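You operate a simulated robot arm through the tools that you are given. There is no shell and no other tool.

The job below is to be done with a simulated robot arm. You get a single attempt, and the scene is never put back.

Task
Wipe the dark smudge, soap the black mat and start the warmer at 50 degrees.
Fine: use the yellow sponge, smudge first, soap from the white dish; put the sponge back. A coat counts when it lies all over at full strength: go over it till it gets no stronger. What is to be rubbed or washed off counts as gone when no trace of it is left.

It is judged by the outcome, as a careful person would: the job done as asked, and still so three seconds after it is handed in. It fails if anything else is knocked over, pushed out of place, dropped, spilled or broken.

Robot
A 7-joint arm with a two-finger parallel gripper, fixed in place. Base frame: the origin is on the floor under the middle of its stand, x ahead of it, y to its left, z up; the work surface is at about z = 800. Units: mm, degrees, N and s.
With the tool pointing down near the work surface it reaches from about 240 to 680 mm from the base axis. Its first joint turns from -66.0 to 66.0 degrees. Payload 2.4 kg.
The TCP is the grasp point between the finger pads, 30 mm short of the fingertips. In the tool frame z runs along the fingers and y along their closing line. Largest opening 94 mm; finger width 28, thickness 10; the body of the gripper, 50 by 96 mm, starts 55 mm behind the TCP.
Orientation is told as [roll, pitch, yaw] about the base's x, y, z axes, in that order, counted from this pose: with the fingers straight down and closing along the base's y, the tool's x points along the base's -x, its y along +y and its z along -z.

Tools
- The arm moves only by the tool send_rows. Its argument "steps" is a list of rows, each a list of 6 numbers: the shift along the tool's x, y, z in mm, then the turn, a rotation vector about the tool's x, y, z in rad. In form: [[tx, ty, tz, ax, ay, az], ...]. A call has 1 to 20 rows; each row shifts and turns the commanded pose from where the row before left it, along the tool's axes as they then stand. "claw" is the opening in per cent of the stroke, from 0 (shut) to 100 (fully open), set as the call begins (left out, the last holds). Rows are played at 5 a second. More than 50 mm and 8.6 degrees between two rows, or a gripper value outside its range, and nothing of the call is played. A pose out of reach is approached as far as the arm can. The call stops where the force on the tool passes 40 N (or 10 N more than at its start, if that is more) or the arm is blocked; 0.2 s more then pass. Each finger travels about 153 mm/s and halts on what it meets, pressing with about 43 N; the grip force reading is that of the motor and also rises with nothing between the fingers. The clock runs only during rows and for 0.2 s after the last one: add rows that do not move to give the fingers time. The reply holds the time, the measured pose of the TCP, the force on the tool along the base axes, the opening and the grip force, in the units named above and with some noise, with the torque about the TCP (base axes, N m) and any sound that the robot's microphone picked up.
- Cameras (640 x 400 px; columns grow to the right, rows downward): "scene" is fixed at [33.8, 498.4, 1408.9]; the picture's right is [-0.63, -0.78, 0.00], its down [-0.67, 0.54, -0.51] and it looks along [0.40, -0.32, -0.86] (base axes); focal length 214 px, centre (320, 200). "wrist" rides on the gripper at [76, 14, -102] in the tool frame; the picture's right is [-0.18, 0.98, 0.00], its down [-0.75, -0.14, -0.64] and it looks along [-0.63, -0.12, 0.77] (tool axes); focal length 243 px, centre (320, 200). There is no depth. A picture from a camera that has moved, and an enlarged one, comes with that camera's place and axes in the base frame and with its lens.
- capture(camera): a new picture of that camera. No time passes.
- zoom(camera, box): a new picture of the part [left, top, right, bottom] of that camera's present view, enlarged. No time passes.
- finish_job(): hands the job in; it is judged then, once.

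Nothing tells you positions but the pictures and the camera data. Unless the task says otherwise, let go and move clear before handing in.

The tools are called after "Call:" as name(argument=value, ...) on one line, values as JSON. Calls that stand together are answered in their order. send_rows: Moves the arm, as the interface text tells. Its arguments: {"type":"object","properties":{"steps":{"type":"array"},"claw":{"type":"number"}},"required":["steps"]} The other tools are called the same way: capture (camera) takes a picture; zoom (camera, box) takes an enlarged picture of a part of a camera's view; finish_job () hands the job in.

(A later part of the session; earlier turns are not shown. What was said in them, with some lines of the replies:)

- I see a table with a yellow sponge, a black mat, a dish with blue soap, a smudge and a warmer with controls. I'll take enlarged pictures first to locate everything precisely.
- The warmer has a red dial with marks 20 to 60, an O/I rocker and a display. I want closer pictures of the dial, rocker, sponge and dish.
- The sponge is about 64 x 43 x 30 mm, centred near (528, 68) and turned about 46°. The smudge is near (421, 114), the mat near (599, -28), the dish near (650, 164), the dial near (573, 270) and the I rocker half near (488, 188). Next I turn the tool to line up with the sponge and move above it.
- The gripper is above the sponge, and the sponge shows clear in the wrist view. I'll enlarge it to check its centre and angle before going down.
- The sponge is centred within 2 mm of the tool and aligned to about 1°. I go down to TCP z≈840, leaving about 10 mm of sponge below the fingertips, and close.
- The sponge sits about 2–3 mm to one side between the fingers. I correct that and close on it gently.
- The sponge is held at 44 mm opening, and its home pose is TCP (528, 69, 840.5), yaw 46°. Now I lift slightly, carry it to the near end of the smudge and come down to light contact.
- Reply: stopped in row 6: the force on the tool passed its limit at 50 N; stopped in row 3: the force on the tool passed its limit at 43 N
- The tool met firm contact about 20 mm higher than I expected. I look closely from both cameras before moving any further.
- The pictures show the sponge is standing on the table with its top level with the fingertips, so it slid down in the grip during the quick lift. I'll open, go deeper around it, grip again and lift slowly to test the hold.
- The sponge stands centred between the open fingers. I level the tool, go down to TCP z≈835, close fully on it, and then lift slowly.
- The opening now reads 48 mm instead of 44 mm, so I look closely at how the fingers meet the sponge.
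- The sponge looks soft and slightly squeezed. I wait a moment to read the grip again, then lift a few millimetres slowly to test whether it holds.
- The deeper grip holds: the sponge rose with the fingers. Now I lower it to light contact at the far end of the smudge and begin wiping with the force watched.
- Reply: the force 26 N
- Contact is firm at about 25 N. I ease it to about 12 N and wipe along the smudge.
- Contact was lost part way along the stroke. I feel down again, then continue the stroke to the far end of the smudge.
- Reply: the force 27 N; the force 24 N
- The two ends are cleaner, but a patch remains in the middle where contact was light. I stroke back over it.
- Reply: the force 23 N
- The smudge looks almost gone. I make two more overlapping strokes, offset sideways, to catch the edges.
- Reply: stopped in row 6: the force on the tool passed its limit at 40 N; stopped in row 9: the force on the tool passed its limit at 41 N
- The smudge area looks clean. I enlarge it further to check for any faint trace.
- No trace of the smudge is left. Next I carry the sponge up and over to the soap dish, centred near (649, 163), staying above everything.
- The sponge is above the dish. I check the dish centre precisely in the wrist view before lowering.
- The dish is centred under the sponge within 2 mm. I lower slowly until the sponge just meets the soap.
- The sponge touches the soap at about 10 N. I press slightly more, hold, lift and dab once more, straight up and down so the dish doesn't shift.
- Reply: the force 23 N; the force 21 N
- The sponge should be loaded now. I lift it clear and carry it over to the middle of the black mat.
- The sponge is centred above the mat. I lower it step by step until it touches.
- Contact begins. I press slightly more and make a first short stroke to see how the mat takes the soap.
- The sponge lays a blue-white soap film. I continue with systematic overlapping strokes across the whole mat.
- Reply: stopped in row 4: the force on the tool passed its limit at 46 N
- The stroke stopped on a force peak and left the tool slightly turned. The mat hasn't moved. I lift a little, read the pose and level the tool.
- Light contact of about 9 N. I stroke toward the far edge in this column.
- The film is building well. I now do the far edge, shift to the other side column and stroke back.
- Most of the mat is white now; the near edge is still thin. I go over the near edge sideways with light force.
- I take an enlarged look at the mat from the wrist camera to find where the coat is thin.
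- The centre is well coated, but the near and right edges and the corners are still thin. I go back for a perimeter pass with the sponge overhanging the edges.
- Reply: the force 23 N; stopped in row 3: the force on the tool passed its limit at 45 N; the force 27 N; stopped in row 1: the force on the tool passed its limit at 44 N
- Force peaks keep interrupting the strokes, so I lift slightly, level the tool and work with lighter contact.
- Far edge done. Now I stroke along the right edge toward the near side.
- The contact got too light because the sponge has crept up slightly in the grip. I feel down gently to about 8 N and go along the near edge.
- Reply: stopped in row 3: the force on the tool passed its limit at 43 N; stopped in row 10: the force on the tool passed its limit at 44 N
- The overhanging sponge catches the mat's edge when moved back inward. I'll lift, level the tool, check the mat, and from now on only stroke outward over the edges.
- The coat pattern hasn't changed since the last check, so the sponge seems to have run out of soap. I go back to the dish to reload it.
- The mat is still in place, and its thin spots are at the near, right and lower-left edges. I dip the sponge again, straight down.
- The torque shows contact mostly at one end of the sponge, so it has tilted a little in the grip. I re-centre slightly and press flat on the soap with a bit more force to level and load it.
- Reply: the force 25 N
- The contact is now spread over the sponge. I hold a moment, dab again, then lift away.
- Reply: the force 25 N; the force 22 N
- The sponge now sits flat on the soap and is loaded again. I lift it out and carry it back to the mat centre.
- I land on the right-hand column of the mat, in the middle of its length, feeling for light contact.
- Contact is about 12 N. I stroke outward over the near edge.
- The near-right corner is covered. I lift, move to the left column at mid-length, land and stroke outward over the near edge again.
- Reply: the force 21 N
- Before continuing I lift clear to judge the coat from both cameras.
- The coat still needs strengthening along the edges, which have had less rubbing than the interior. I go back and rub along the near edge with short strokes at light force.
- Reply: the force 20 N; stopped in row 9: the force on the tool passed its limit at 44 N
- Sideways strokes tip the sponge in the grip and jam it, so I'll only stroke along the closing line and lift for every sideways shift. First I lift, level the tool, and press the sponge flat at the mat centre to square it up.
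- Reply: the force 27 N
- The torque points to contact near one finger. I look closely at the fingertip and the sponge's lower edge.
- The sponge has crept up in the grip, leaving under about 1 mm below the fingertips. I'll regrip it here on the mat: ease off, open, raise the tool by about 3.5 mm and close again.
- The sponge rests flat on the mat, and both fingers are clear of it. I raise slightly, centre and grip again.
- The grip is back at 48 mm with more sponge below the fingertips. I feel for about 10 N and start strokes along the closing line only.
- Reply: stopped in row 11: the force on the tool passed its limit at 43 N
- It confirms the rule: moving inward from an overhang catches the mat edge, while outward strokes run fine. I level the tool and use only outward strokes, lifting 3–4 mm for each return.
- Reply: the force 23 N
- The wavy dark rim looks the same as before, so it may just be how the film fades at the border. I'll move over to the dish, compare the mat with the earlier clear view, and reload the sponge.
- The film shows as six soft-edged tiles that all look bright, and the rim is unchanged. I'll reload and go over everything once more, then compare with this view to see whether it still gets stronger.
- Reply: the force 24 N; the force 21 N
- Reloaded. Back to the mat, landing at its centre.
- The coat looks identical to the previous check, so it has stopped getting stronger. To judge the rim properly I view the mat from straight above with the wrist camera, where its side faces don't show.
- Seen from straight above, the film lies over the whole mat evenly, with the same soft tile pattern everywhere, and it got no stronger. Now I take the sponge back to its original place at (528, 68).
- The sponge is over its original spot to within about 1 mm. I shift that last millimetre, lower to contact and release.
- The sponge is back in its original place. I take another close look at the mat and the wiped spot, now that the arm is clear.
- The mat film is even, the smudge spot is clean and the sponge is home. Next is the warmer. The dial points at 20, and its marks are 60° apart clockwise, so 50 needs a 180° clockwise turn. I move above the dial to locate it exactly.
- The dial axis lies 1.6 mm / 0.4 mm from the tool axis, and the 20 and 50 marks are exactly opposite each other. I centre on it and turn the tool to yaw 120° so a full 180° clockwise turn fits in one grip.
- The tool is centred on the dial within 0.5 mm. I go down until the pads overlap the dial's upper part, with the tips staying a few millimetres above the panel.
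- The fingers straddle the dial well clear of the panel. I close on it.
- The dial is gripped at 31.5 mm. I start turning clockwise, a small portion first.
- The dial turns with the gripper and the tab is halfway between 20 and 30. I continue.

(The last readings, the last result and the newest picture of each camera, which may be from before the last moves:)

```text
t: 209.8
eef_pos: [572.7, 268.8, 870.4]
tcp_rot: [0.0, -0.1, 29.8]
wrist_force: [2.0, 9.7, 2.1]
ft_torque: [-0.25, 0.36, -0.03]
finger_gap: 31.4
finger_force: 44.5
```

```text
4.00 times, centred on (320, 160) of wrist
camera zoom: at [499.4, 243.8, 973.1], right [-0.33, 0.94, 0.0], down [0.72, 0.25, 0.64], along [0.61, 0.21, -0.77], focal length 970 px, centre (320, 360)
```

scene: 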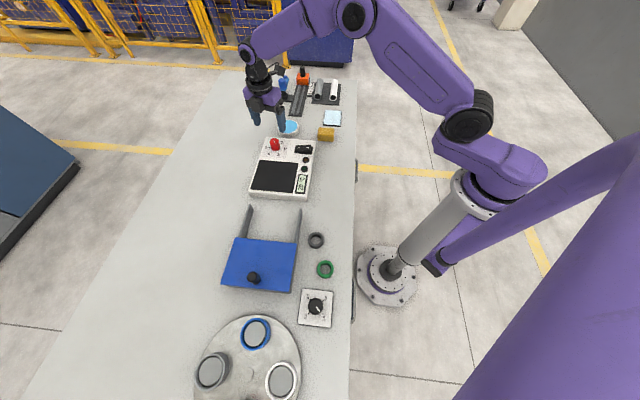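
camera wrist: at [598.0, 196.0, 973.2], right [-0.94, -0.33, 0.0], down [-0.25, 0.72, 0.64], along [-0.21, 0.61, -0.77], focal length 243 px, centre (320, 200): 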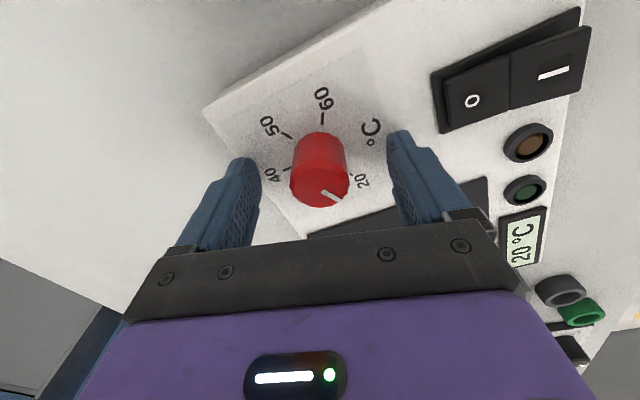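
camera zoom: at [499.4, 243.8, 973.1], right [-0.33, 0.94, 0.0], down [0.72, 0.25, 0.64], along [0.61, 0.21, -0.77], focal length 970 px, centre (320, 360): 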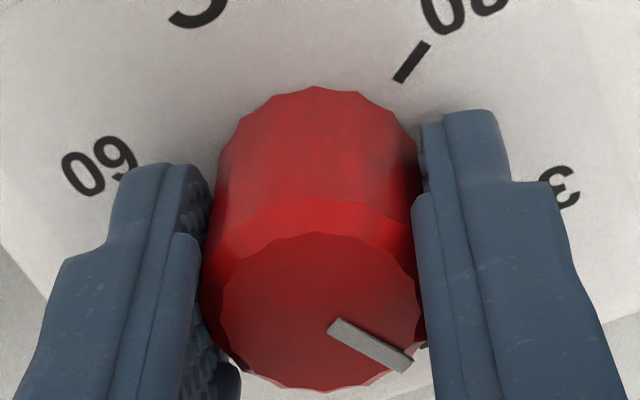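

It has turned 90° without slipping. I turn the remaining 90°.

Call:
send_rows(steps=[[0, 0, 0, 0, 0, 0.0873], [0, 0, 0, 0, 0, 0.0873], [0, 0, 0, 0, 0, 0.0873], [0, 0, 0, 0, 0, 0.0873], [0, 0, 0, 0, 0, 0.0873], [0, 0, 0, 0, 0, 0.0873], [0, 0, 0, 0, 0, 0.0873], [0, 0, 0, 0, 0, 0.0873], [0, 0, 0, 0, 0, 0.0873], [0, 0, 0, 0, 0, 0]])

Call:
send_rows(steps=[[0, 0, 0, 0, 0, 0.0873], [0, 0, 0, 0, 0, 0.0873], [0, 0, 0, 0, 0, 0.0873], [0, 0, 0, 0, 0, 0.0873], [0, 0, 0, 0, 0, 0.0873], [0, 0, 0, 0, 0, 0.0873], [0, 0, 0, 0, 0, 0.0873], [0, 0, 0, 0, 0, 0.0873], [0, 0, 0, 0, 0, 0.0873], [0, 0, 0, 0, 0, 0]])

Call:
capture(camera="wrist")

Call:
zoom(camera="scene", box=[246, 120, 310, 160])

```text
t: 212.0
eef_pos: [572.2, 268.7, 871.1]
tcp_rot: [0.1, 0.0, -15.1]
wrist_force: [-2.9, 5.8, 9.0]
ft_torque: [0.27, 0.8, 0.02]
finger_gap: 31.4
finger_force: 45.3
```

```text
t: 214.2
eef_pos: [572.6, 269.6, 870.4]
tcp_rot: [0.0, 0.0, -60.2]
wrist_force: [1.8, 8.8, -8.3]
ft_torque: [0.13, -0.41, -0.03]
finger_gap: 31.6
finger_force: 45.2
```

```text
taken
camera wrist: at [547.3, 342.5, 973.0], right [0.94, 0.33, 0.0], down [0.25, -0.72, 0.64], along [0.21, -0.61, -0.77], focal length 243 px, centre (320, 200)
```

wrist: 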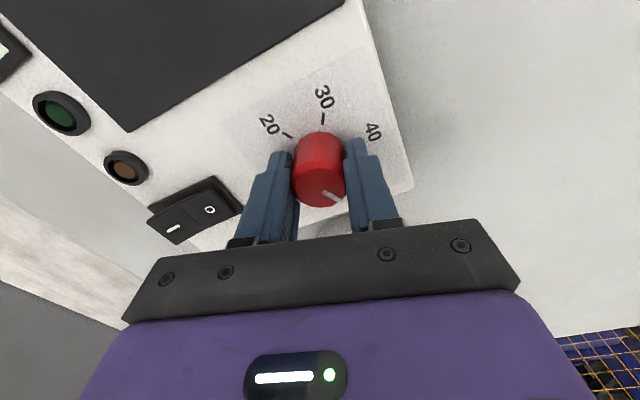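

```text
10.00 times, centred on (278, 140) of scene
camera zoom: at [34.0, 498.7, 1408.8], right [-0.63, -0.78, 0.0], down [-0.67, 0.54, -0.51], along [0.4, -0.32, -0.86], focal length 2145 px, centre (740, 800)
```

zoom: 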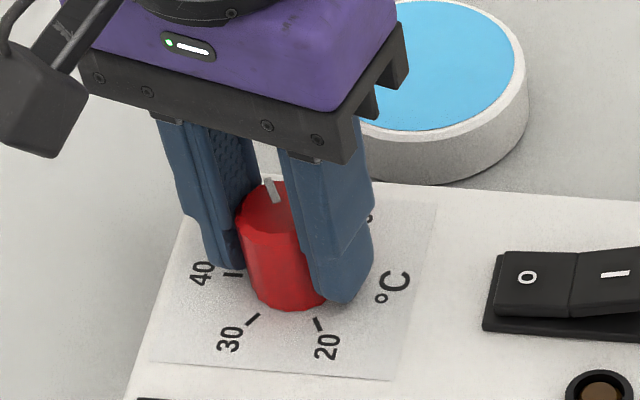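

The turn is complete. I open, lift straight up and check where the dial points.

Call:
send_rows(steps=[[0, 0, 0, 0, 0, 0], [0, 0, 0, 0, 0, 0], [0, 0, 0, 0, 0, 0]], claw=85)

Call:
send_rows(steps=[[0, 0, -10, 0, 0, 0], [0, 0, -25, 0, 0, 0], [0, 0, -30, 0, 0, 0], [0, 0, -30, 0, 0, 0], [0, 0, 0, 0, 0, 0]])

Call:
zoom(camera="wrist", box=[240, 30, 400, 130])

Call:
zoom(camera="scene", box=[258, 130, 298, 155])

```text
t: 215.0
eef_pos: [573.3, 268.4, 871.1]
tcp_rot: [0.1, 0.0, -60.0]
wrist_force: [0.6, 0.4, -0.6]
ft_torque: [0.01, 0.01, -0.01]
finger_gap: 79.9
finger_force: 0.0
```

```text
t: 216.2
eef_pos: [572.5, 269.0, 967.7]
tcp_rot: [-0.2, 0.0, -60.1]
wrist_force: [0.3, -0.6, 1.0]
ft_torque: [0.01, 0.0, 0.01]
finger_gap: 79.8
finger_force: 0.0
```

```text
4.00 times, centred on (320, 80) of wrist
camera zoom: at [546.7, 342.3, 1069.7], right [0.94, 0.33, 0.0], down [0.25, -0.72, 0.64], along [0.21, -0.61, -0.77], focal length 970 px, centre (320, 680)
```

zoom: 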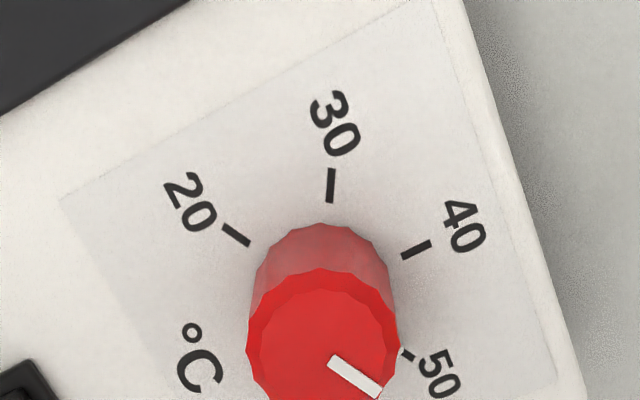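

```text
16.00 times, centred on (278, 142) of scene
camera zoom: at [33.8, 498.4, 1408.9], right [-0.63, -0.78, 0.0], down [-0.67, 0.54, -0.51], along [0.4, -0.32, -0.86], focal length 3432 px, centre (992, 1120)
```

zoom: 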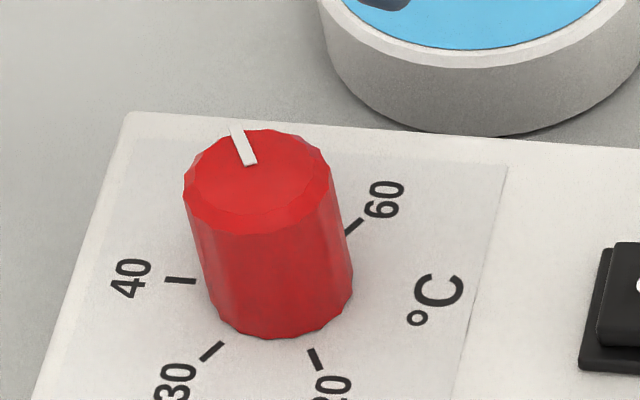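

The dial now points at or very near 50. I turn the tool so the camera can see the tab and the 50 mark together.

Call:
send_rows(steps=[[0, 0, -5, 0, 0, -0.1324], [0, 0, -5, 0, 0, -0.1324], [0, 0, -5, 0, 0, -0.1324], [0, 0, -5, 0, 0, -0.1324], [0, 0, -5, 0, 0, -0.1324], [0, 0, 0, 0, 0, -0.1324], [0, 0, 0, 0, 0, -0.1324], [0, 0, 0, 0, 0, -0.1324], [0, 0, 0, 0, 0, -0.1324], [0, 0, 0, 0, 0, -0.1324], [0, 0, 0, 0, 0, -0.1324], [0, 0, 0, 0, 0, -0.1324], [0, 0, 0, 0, 0, -0.1324], [0, 0, 0, 0, 0, -0.1324], [0, 0, 0, 0, 0, 0]])

Call:
zoom(camera="wrist", box=[264, 60, 376, 130])

Call:
capture(camera="wrist")

```text
t: 219.4
eef_pos: [574.1, 268.2, 990.4]
tcp_rot: [0.0, 0.1, 46.3]
wrist_force: [-0.1, 0.7, -0.2]
ft_torque: [0.05, 0.0, 0.03]
finger_gap: 80.2
finger_force: 0.0
```

```text
5.71 times, centred on (320, 95) of wrist
camera zoom: at [510.1, 223.8, 1093.2], right [-0.58, 0.81, 0.0], down [0.62, 0.45, 0.64], along [0.52, 0.37, -0.77], focal length 1386 px, centre (320, 800)
```

zoom: 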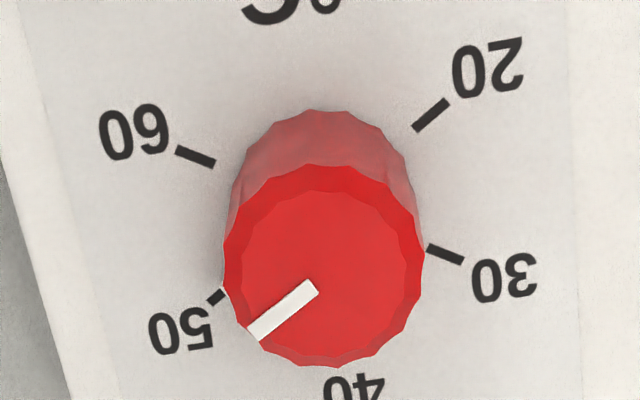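

```text
taken
camera wrist: at [510.1, 223.8, 1093.2], right [-0.58, 0.81, 0.0], down [0.62, 0.45, 0.64], along [0.52, 0.37, -0.77], focal length 243 px, centre (320, 200)
```

wrist: 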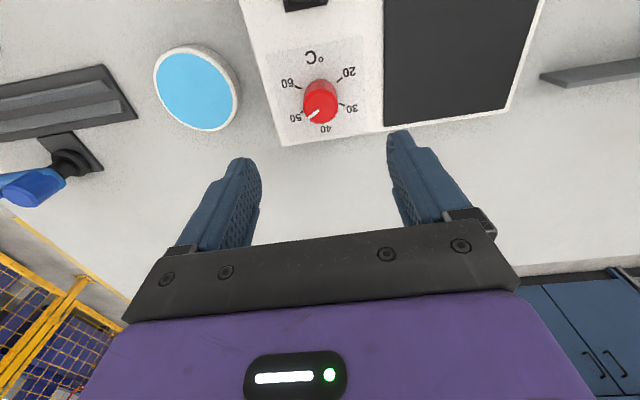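

The dial sits at 50 as near as I can measure. Now the rocker: I close the fingers and move above the outer part of the I half, near (483, 186).

Call:
send_rows(steps=[[20, 1.4, 0, 0, 0, 0], [25, 1.4, 0, 0, 0, 0], [25, 1.4, 0, 0, 0, 0], [25, 1.4, 0, 0, 0, 0], [20, 1.4, 0, 0, 0, 0], [7.8, 1.4, 0, 0, 0, 0], [0, 0, 20, 0, 0, 0], [0, 0, 20, 0, 0, 0], [0, 0, 20, 0, 0, 0], [0, 0, 0, 0, 0, 0]], claw=0)

Call:
capture(camera="wrist")

Call:
zoom(camera="scene", box=[270, 120, 334, 160])

```text
t: 221.6
eef_pos: [482.8, 186.3, 930.4]
tcp_rot: [-0.1, 0.1, 46.2]
wrist_force: [-0.1, -0.1, -0.2]
ft_torque: [-0.02, 0.02, 0.01]
finger_gap: 0.0
finger_force: 32.6
```

```text
taken
camera wrist: at [420.2, 141.2, 1032.7], right [-0.58, 0.81, 0.0], down [0.62, 0.45, 0.64], along [0.52, 0.37, -0.77], focal length 243 px, centre (320, 200)
```

wrist: 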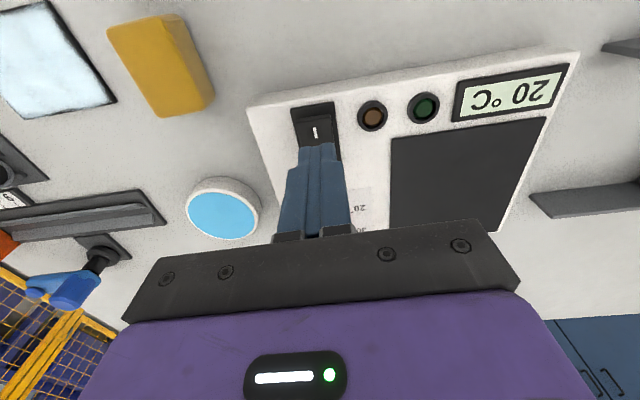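

```text
10.00 times, centred on (302, 140) of scene
camera zoom: at [33.8, 498.4, 1408.9], right [-0.63, -0.78, 0.0], down [-0.67, 0.54, -0.51], along [0.4, -0.32, -0.86], focal length 2145 px, centre (500, 800)
```

zoom: 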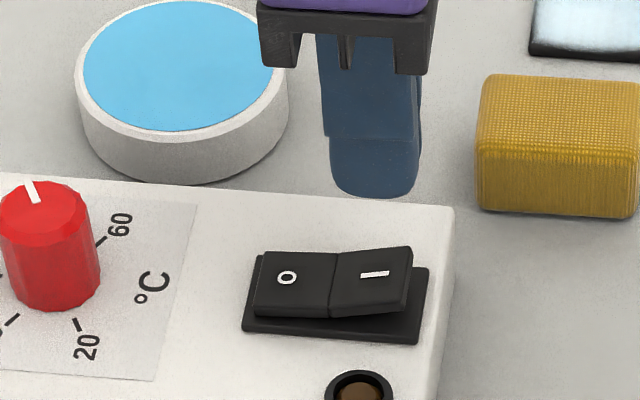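

The fingertips are over the outer part of the I half. I shift 3 mm and come down slowly to press it.

Call:
send_rows(steps=[[0, -3, 10, 0, 0, 0], [0, 0, 15, 0, 0, 0], [0, 0, 10, 0, 0, 0], [0, 0, 5, 0, 0, 0], [0, 0, 3, 0, 0, 0], [0, 0, 0, 0, 0, 0]])

Call:
zoom(camera="scene", box=[286, 136, 318, 156])

Call:
capture(camera="wrist")

```text
t: 223.0
eef_pos: [483.0, 183.2, 887.2]
tcp_rot: [-0.1, 0.0, 46.2]
wrist_force: [-0.1, -0.6, -0.7]
ft_torque: [0.01, -0.03, -0.01]
finger_gap: 0.0
finger_force: 32.6
```

```text
16.00 times, centred on (302, 146) of scene
camera zoom: at [33.8, 498.4, 1408.9], right [-0.63, -0.78, 0.0], down [-0.67, 0.54, -0.51], along [0.4, -0.32, -0.86], focal length 3432 px, centre (608, 1064)
```

zoom: 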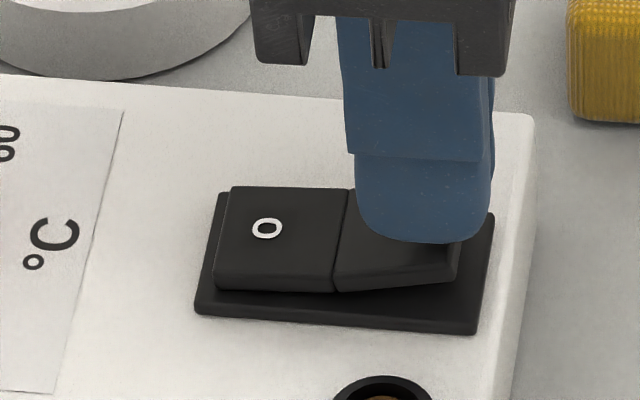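

```text
taken
camera wrist: at [420.8, 139.1, 990.1], right [-0.58, 0.81, 0.0], down [0.62, 0.45, 0.64], along [0.52, 0.37, -0.77], focal length 243 px, centre (320, 200)
```

wrist: 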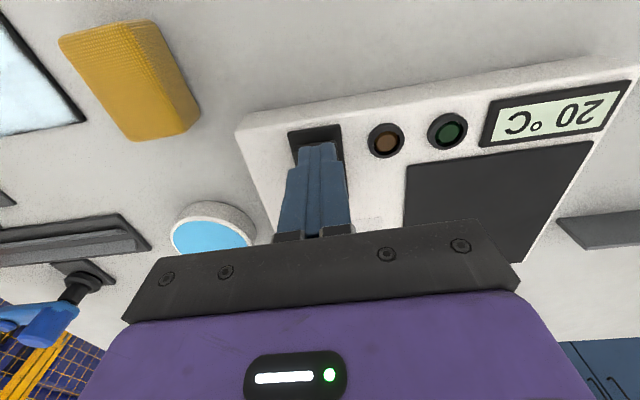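

Call:
send_rows(steps=[[0, 0, 1, 0, 0, 0], [0, 0, 1, 0, 0, 0], [0, 0, 1, 0, 0, 0], [0, 0, 1, 0, 0, 0], [0, 0, 1, 0, 0, 0], [0, 0, 0, 0, 0, 0]])

Call:
zoom(camera="scene", box=[286, 136, 318, 156])

```text
t: 224.4
eef_pos: [482.8, 183.9, 882.3]
tcp_rot: [-0.1, 0.1, 46.0]
wrist_force: [-0.2, -1.2, 1.3]
ft_torque: [-0.03, 0.01, -0.04]
finger_gap: 0.0
finger_force: 33.1
```

```text
16.00 times, centred on (302, 146) of scene
camera zoom: at [33.8, 498.4, 1408.9], right [-0.63, -0.78, 0.0], down [-0.67, 0.54, -0.51], along [0.4, -0.32, -0.86], focal length 3432 px, centre (608, 1064)
```

zoom: 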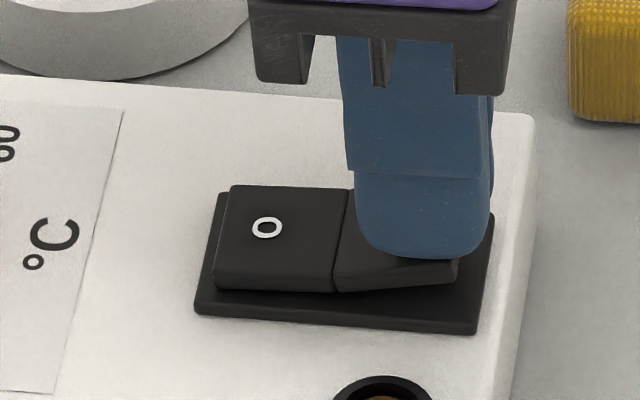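

The tip is just about touching. I keep pressing down in 1 mm steps.

Call:
send_rows(steps=[[0, 0, 1, 0, 0, 0], [0, 0, 1, 0, 0, 0], [0, 0, 1, 0, 0, 0], [0, 0, 0, 0, 0, 0]])

Call:
zoom(camera="scene", box=[286, 136, 318, 156])

```text
t: 225.4
eef_pos: [482.8, 184.3, 880.2]
tcp_rot: [0.0, 0.0, 46.2]
wrist_force: [0.6, 0.3, 1.3]
ft_torque: [0.01, -0.01, 0.0]
finger_gap: 0.1
finger_force: 32.7
```

```text
16.00 times, centred on (302, 146) of scene
camera zoom: at [33.8, 498.4, 1408.9], right [-0.63, -0.78, 0.0], down [-0.67, 0.54, -0.51], along [0.4, -0.32, -0.86], focal length 3432 px, centre (608, 1064)
```

zoom: 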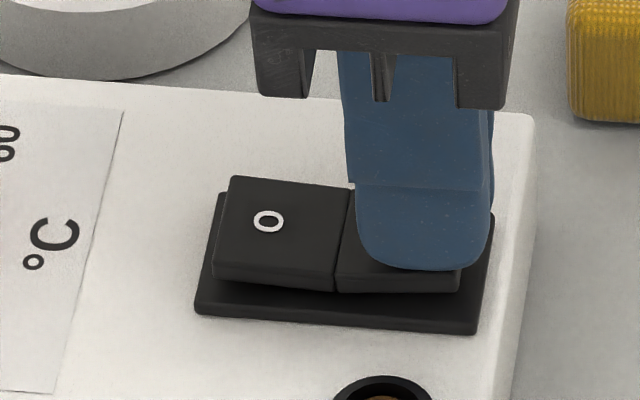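

The rocker is tipping and the O side is rising. I go on until it snaps over.

Call:
send_rows(steps=[[0, 0, 1, 0, 0, 0], [0, 0, 1, 0, 0, 0], [0, 0, 0, 0, 0, 0]])

Call:
zoom(camera="scene", box=[286, 136, 318, 156])

Call:
capture(camera="wrist")

```text
t: 226.2
eef_pos: [484.4, 183.2, 877.9]
tcp_rot: [0.0, 0.0, 46.1]
wrist_force: [-1.0, 0.3, 0.9]
ft_torque: [-0.01, -0.02, -0.02]
finger_gap: 0.0
finger_force: 32.8
```

```text
16.00 times, centred on (302, 146) of scene
camera zoom: at [33.8, 498.4, 1408.9], right [-0.63, -0.78, 0.0], down [-0.67, 0.54, -0.51], along [0.4, -0.32, -0.86], focal length 3432 px, centre (608, 1064)
```

zoom: 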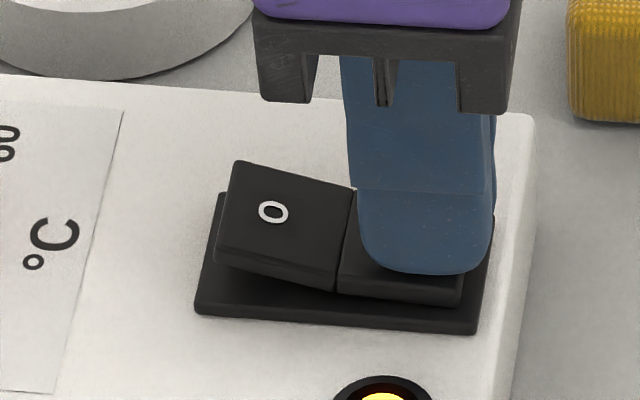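

```text
taken
camera wrist: at [420.5, 139.3, 980.7], right [-0.58, 0.81, 0.0], down [0.62, 0.45, 0.64], along [0.52, 0.37, -0.77], focal length 243 px, centre (320, 200)
```

wrist: 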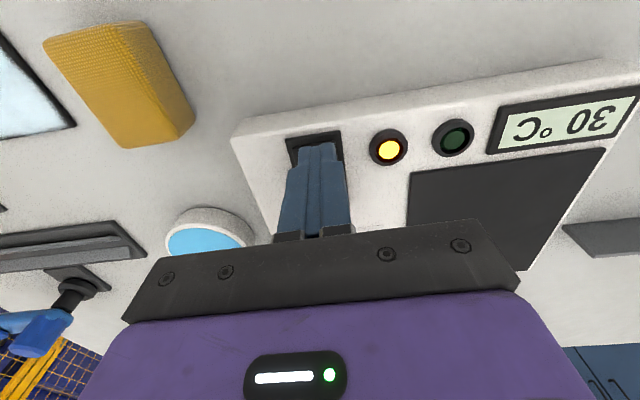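

The rocker snapped over to I. The amber lamp is lit and the display is climbing, now at 30 °C. I lift off and watch where it settles.

Call:
send_rows(steps=[[0, 0, -3, 0, 0, 0], [0, 0, -15, 0, 0, 0], [0, 0, -30, 0, 0, 0], [0, 0, -40, 0, 0, 0], [0, 0, -40, 0, 0, 0], [0, 0, 0, 0, 0, 0], [0, 0, 0, 0, 0, 0], [0, 0, 0, 0, 0, 0], [0, 0, 0, 0, 0, 0], [0, 0, 0, 0, 0, 0], [0, 0, 0, 0, 0, 0], [0, 0, 0, 0, 0, 0]])

Call:
zoom(camera="scene", box=[246, 130, 326, 180])

Call:
zoom(camera="scene", box=[290, 165, 322, 200])

```text
t: 228.8
eef_pos: [483.4, 182.3, 1007.5]
tcp_rot: [0.0, 0.1, 46.1]
wrist_force: [0.3, 0.1, -0.3]
ft_torque: [-0.01, 0.0, -0.01]
finger_gap: 0.2
finger_force: 33.5
```

```text
8.00 times, centred on (286, 155) of scene
camera zoom: at [33.8, 498.4, 1408.9], right [-0.63, -0.78, 0.0], down [-0.67, 0.54, -0.51], along [0.4, -0.32, -0.86], focal length 1716 px, centre (592, 560)
```

zoom: 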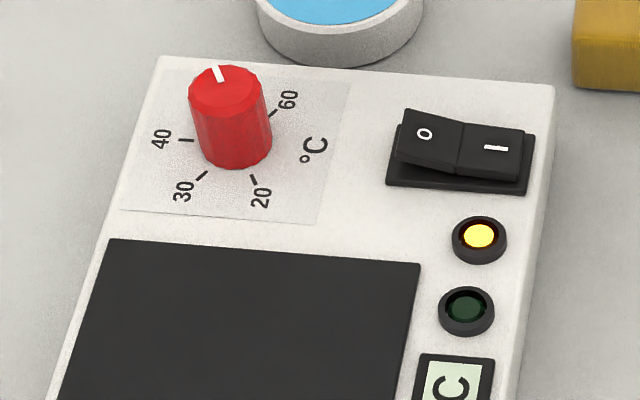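

```text
11.43 times, centred on (306, 182) of scene
camera zoom: at [33.8, 498.4, 1408.9], right [-0.63, -0.78, 0.0], down [-0.67, 0.54, -0.51], along [0.4, -0.32, -0.86], focal length 2451 px, centre (480, 400)
```

zoom: 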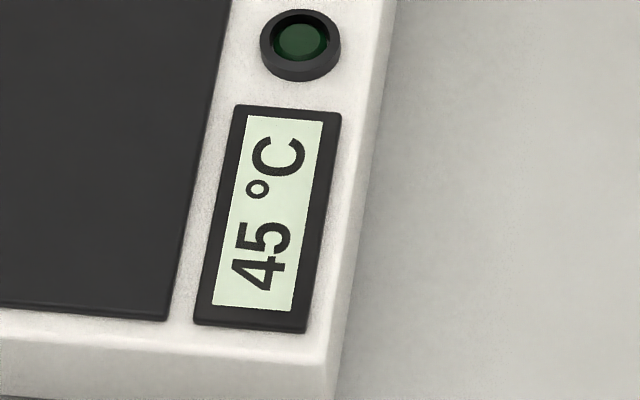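

The rocker is on I, the amber lamp is on and the display shows 45 °C, still rising. I wait a few more seconds with the arm moving clear.

Call:
send_rows(steps=[[0, 0, -20, 0, 0, 0], [0, 0, -20, 0, 0, 0], [20, 0, -10, 0, 0, 0], [20, 0, 0, 0, 0, 0], [20, 0, 0, 0, 0, 0], [0, 0, 0, 0, 0, 0], [0, 0, 0, 0, 0, 0], [0, 0, 0, 0, 0, 0], [0, 0, 0, 0, 0, 0], [0, 0, 0, 0, 0, 0], [0, 0, 0, 0, 0, 0], [0, 0, 0, 0, 0, 0], [0, 0, 0, 0, 0, 0], [0, 0, 0, 0, 0, 0], [0, 0, 0, 0, 0, 0], [0, 0, 0, 0, 0, 0], [0, 0, 0, 0, 0, 0], [0, 0, 0, 0, 0, 0], [0, 0, 0, 0, 0, 0], [0, 0, 0, 0, 0, 0]], claw=50)

Call:
zoom(camera="scene", box=[290, 155, 322, 200])

Call:
zoom(camera="scene", box=[246, 130, 326, 180])

Call:
capture(camera="scene")

```text
t: 233.0
eef_pos: [443.1, 139.5, 1053.4]
tcp_rot: [0.0, 0.0, 46.2]
wrist_force: [-0.4, 0.8, 1.3]
ft_torque: [-0.01, -0.01, 0.0]
finger_gap: 47.3
finger_force: 0.0
```

```text
8.89 times, centred on (306, 178) of scene
camera zoom: at [33.8, 498.4, 1408.9], right [-0.63, -0.78, 0.0], down [-0.67, 0.54, -0.51], along [0.4, -0.32, -0.86], focal length 1906 px, centre (444, 400)
```

zoom: 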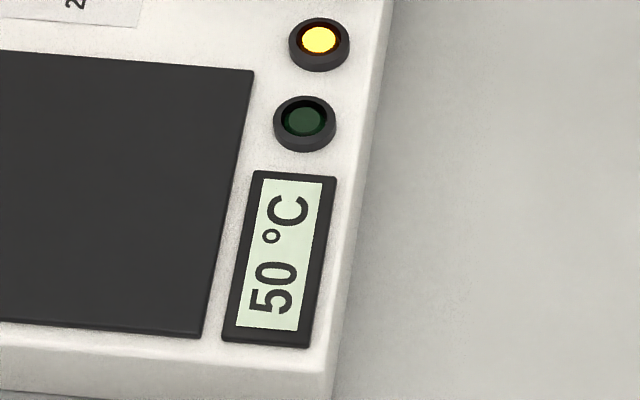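

```text
8.00 times, centred on (286, 155) of scene
camera zoom: at [33.8, 498.4, 1408.9], right [-0.63, -0.78, 0.0], down [-0.67, 0.54, -0.51], along [0.4, -0.32, -0.86], focal length 1716 px, centre (592, 560)
```

zoom: 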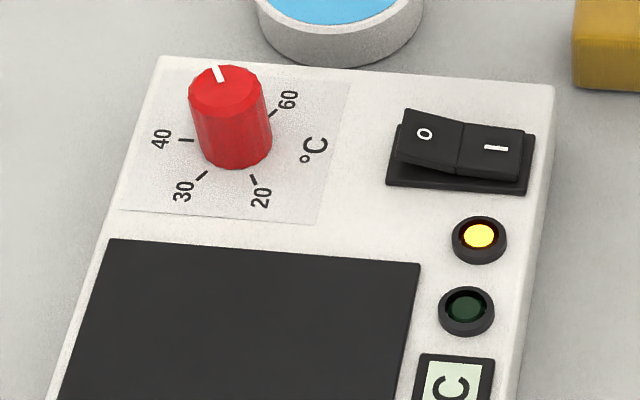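

```text
taken
```

scene: 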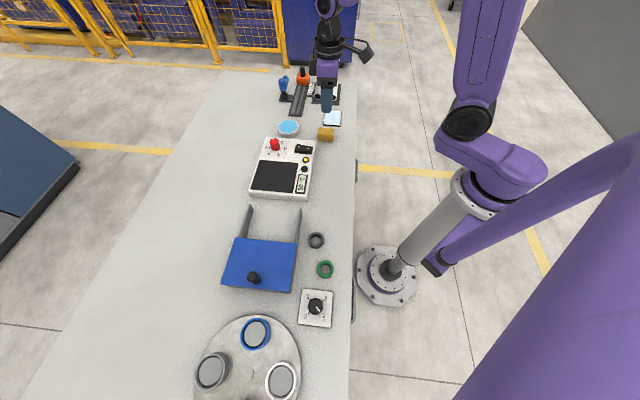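

The display reads 50 °C with the amber lamp on. I wait a bit more to see whether it holds and whether the green lamp comes on.

Call:
send_rows(steps=[[0, 0, 0, 0, 0, 0], [0, 0, 0, 0, 0, 0], [0, 0, 0, 0, 0, 0], [0, 0, 0, 0, 0, 0], [0, 0, 0, 0, 0, 0], [0, 0, 0, 0, 0, 0], [0, 0, 0, 0, 0, 0], [0, 0, 0, 0, 0, 0], [0, 0, 0, 0, 0, 0], [0, 0, 0, 0, 0, 0], [0, 0, 0, 0, 0, 0], [0, 0, 0, 0, 0, 0], [0, 0, 0, 0, 0, 0], [0, 0, 0, 0, 0, 0], [0, 0, 0, 0, 0, 0], [0, 0, 0, 0, 0, 0], [0, 0, 0, 0, 0, 0], [0, 0, 0, 0, 0, 0], [0, 0, 0, 0, 0, 0], [0, 0, 0, 0, 0, 0]])

Call:
zoom(camera="scene", box=[290, 155, 322, 200])

Call:
zoom(camera="wrist", box=[0, 0, 640, 400])

```text
t: 237.2
eef_pos: [442.6, 140.4, 1053.6]
tcp_rot: [0.0, 0.0, 46.1]
wrist_force: [-0.5, 0.0, -0.6]
ft_torque: [0.01, 0.0, 0.02]
finger_gap: 46.9
finger_force: 0.0
```

```text
8.89 times, centred on (306, 178) of scene
camera zoom: at [33.8, 498.4, 1408.9], right [-0.63, -0.78, 0.0], down [-0.67, 0.54, -0.51], along [0.4, -0.32, -0.86], focal length 1906 px, centre (444, 400)
```

zoom: 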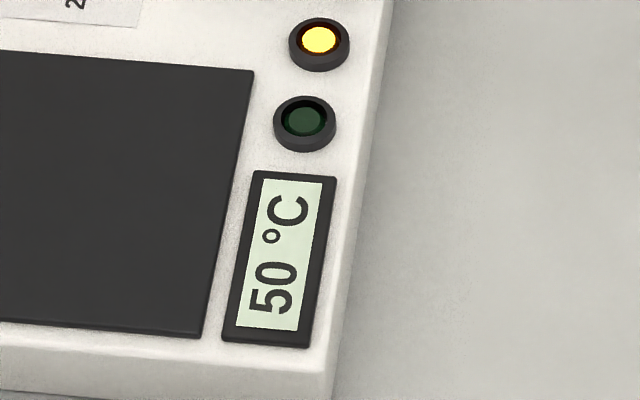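

```text
1.00 times, centred on (320, 200) of wrist (not enlarged: the box is as wide or as high as the picture)
camera zoom: at [379.5, 95.7, 1156.5], right [-0.58, 0.81, 0.0], down [0.62, 0.45, 0.64], along [0.52, 0.37, -0.77], focal length 243 px, centre (320, 200)
```

zoom: 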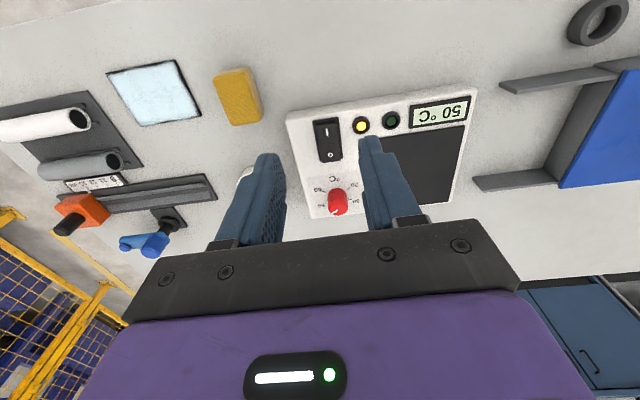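

It holds at 50 °C. I make a final close check of the wiped spot and the mat from this higher view.

Call:
zoom(camera="wrist", box=[264, 10, 376, 80])

Call:
zoom(camera="wrist", box=[90, 50, 218, 130])

Call:
zoom(camera="scene", box=[310, 105, 350, 130])

Call:
zoom(camera="scene", box=[316, 138, 356, 163])

```text
5.71 times, centred on (320, 45) of wrist
camera zoom: at [379.5, 95.7, 1156.5], right [-0.58, 0.81, 0.0], down [0.62, 0.45, 0.64], along [0.52, 0.37, -0.77], focal length 1386 px, centre (320, 1086)
```

zoom: 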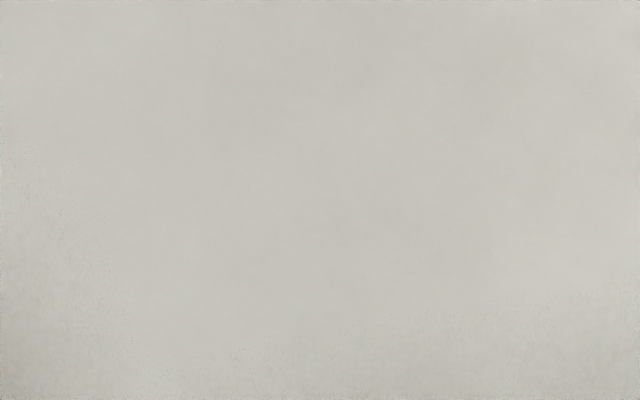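

```text
5.00 times, centred on (154, 90) of wrist
camera zoom: at [379.5, 95.7, 1156.5], right [-0.58, 0.81, 0.0], down [0.62, 0.45, 0.64], along [0.52, 0.37, -0.77], focal length 1213 px, centre (1150, 750)
```

zoom: 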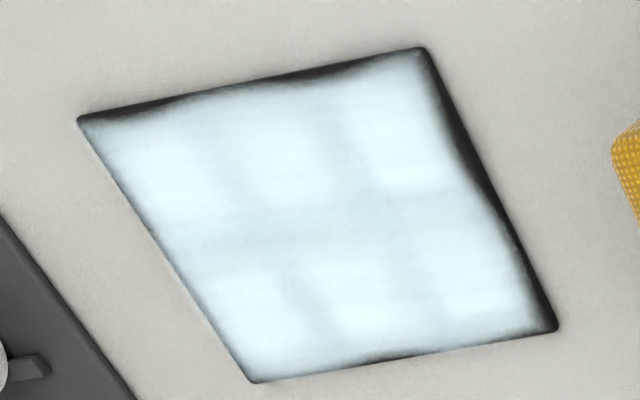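

```text
16.00 times, centred on (330, 118) of scene
camera zoom: at [33.8, 498.4, 1408.9], right [-0.63, -0.78, 0.0], down [-0.67, 0.54, -0.51], along [0.4, -0.32, -0.86], focal length 3432 px, centre (160, 1520)
```

zoom: 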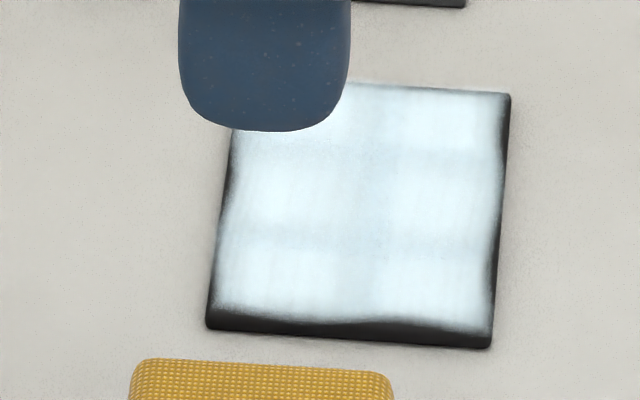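

```text
16.00 times, centred on (336, 150) of scene
camera zoom: at [33.8, 498.4, 1408.9], right [-0.63, -0.78, 0.0], down [-0.67, 0.54, -0.51], along [0.4, -0.32, -0.86], focal length 3432 px, centre (64, 992)
```

zoom: 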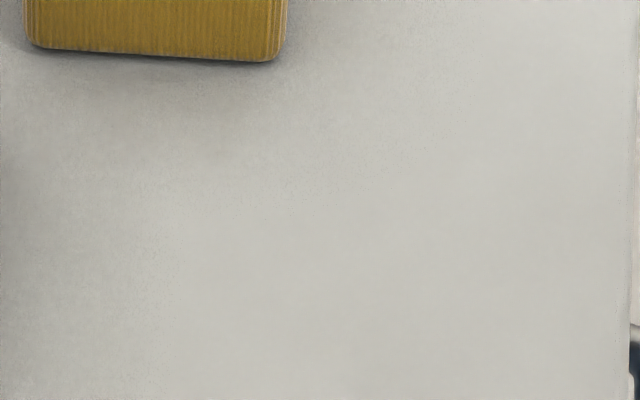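

The smudge is gone, and the mat's coat was no stronger after the last passes. The sponge is back in place, and the warmer is on and holding 50 °C. The arm is clear, so I hand the job in.

Call:
finish_job()

```text
The job is handed in.
```

The job is handed in: all three parts are done and the arm is clear. I haven't been told how it was judged.

- **Smudge:** I wiped it off with the yellow sponge first. Close-up pictures from both cameras show no trace left.
- **Mat:** I soaped it from the white dish, reloading the sponge twice. Pictures before and after the last round of strokes looked the same, so the coat had stopped getting stronger. A thin, wavy dark fringe remains along the mat's edges. It did not change with repeated strokes over the edges, so I took it to be how the film looks at full strength, but I could not confirm that.
- **Warmer:** I turned the dial from 20 to 50 and switched the rocker to I. The display climbed from 20 °C to 50 °C and stayed there for the last 4 seconds I watched. The amber lamp was on; the green one had not lit.
- **Sponge:** It is back within about 1 mm of where it started, though its underside is still soapy.

Strokes that ran past the mat's edge jammed several times when moving back inward and tripped the force limit. I checked after those jams and the mat had not moved. In the pictures nothing else was knocked over or pushed out of place.
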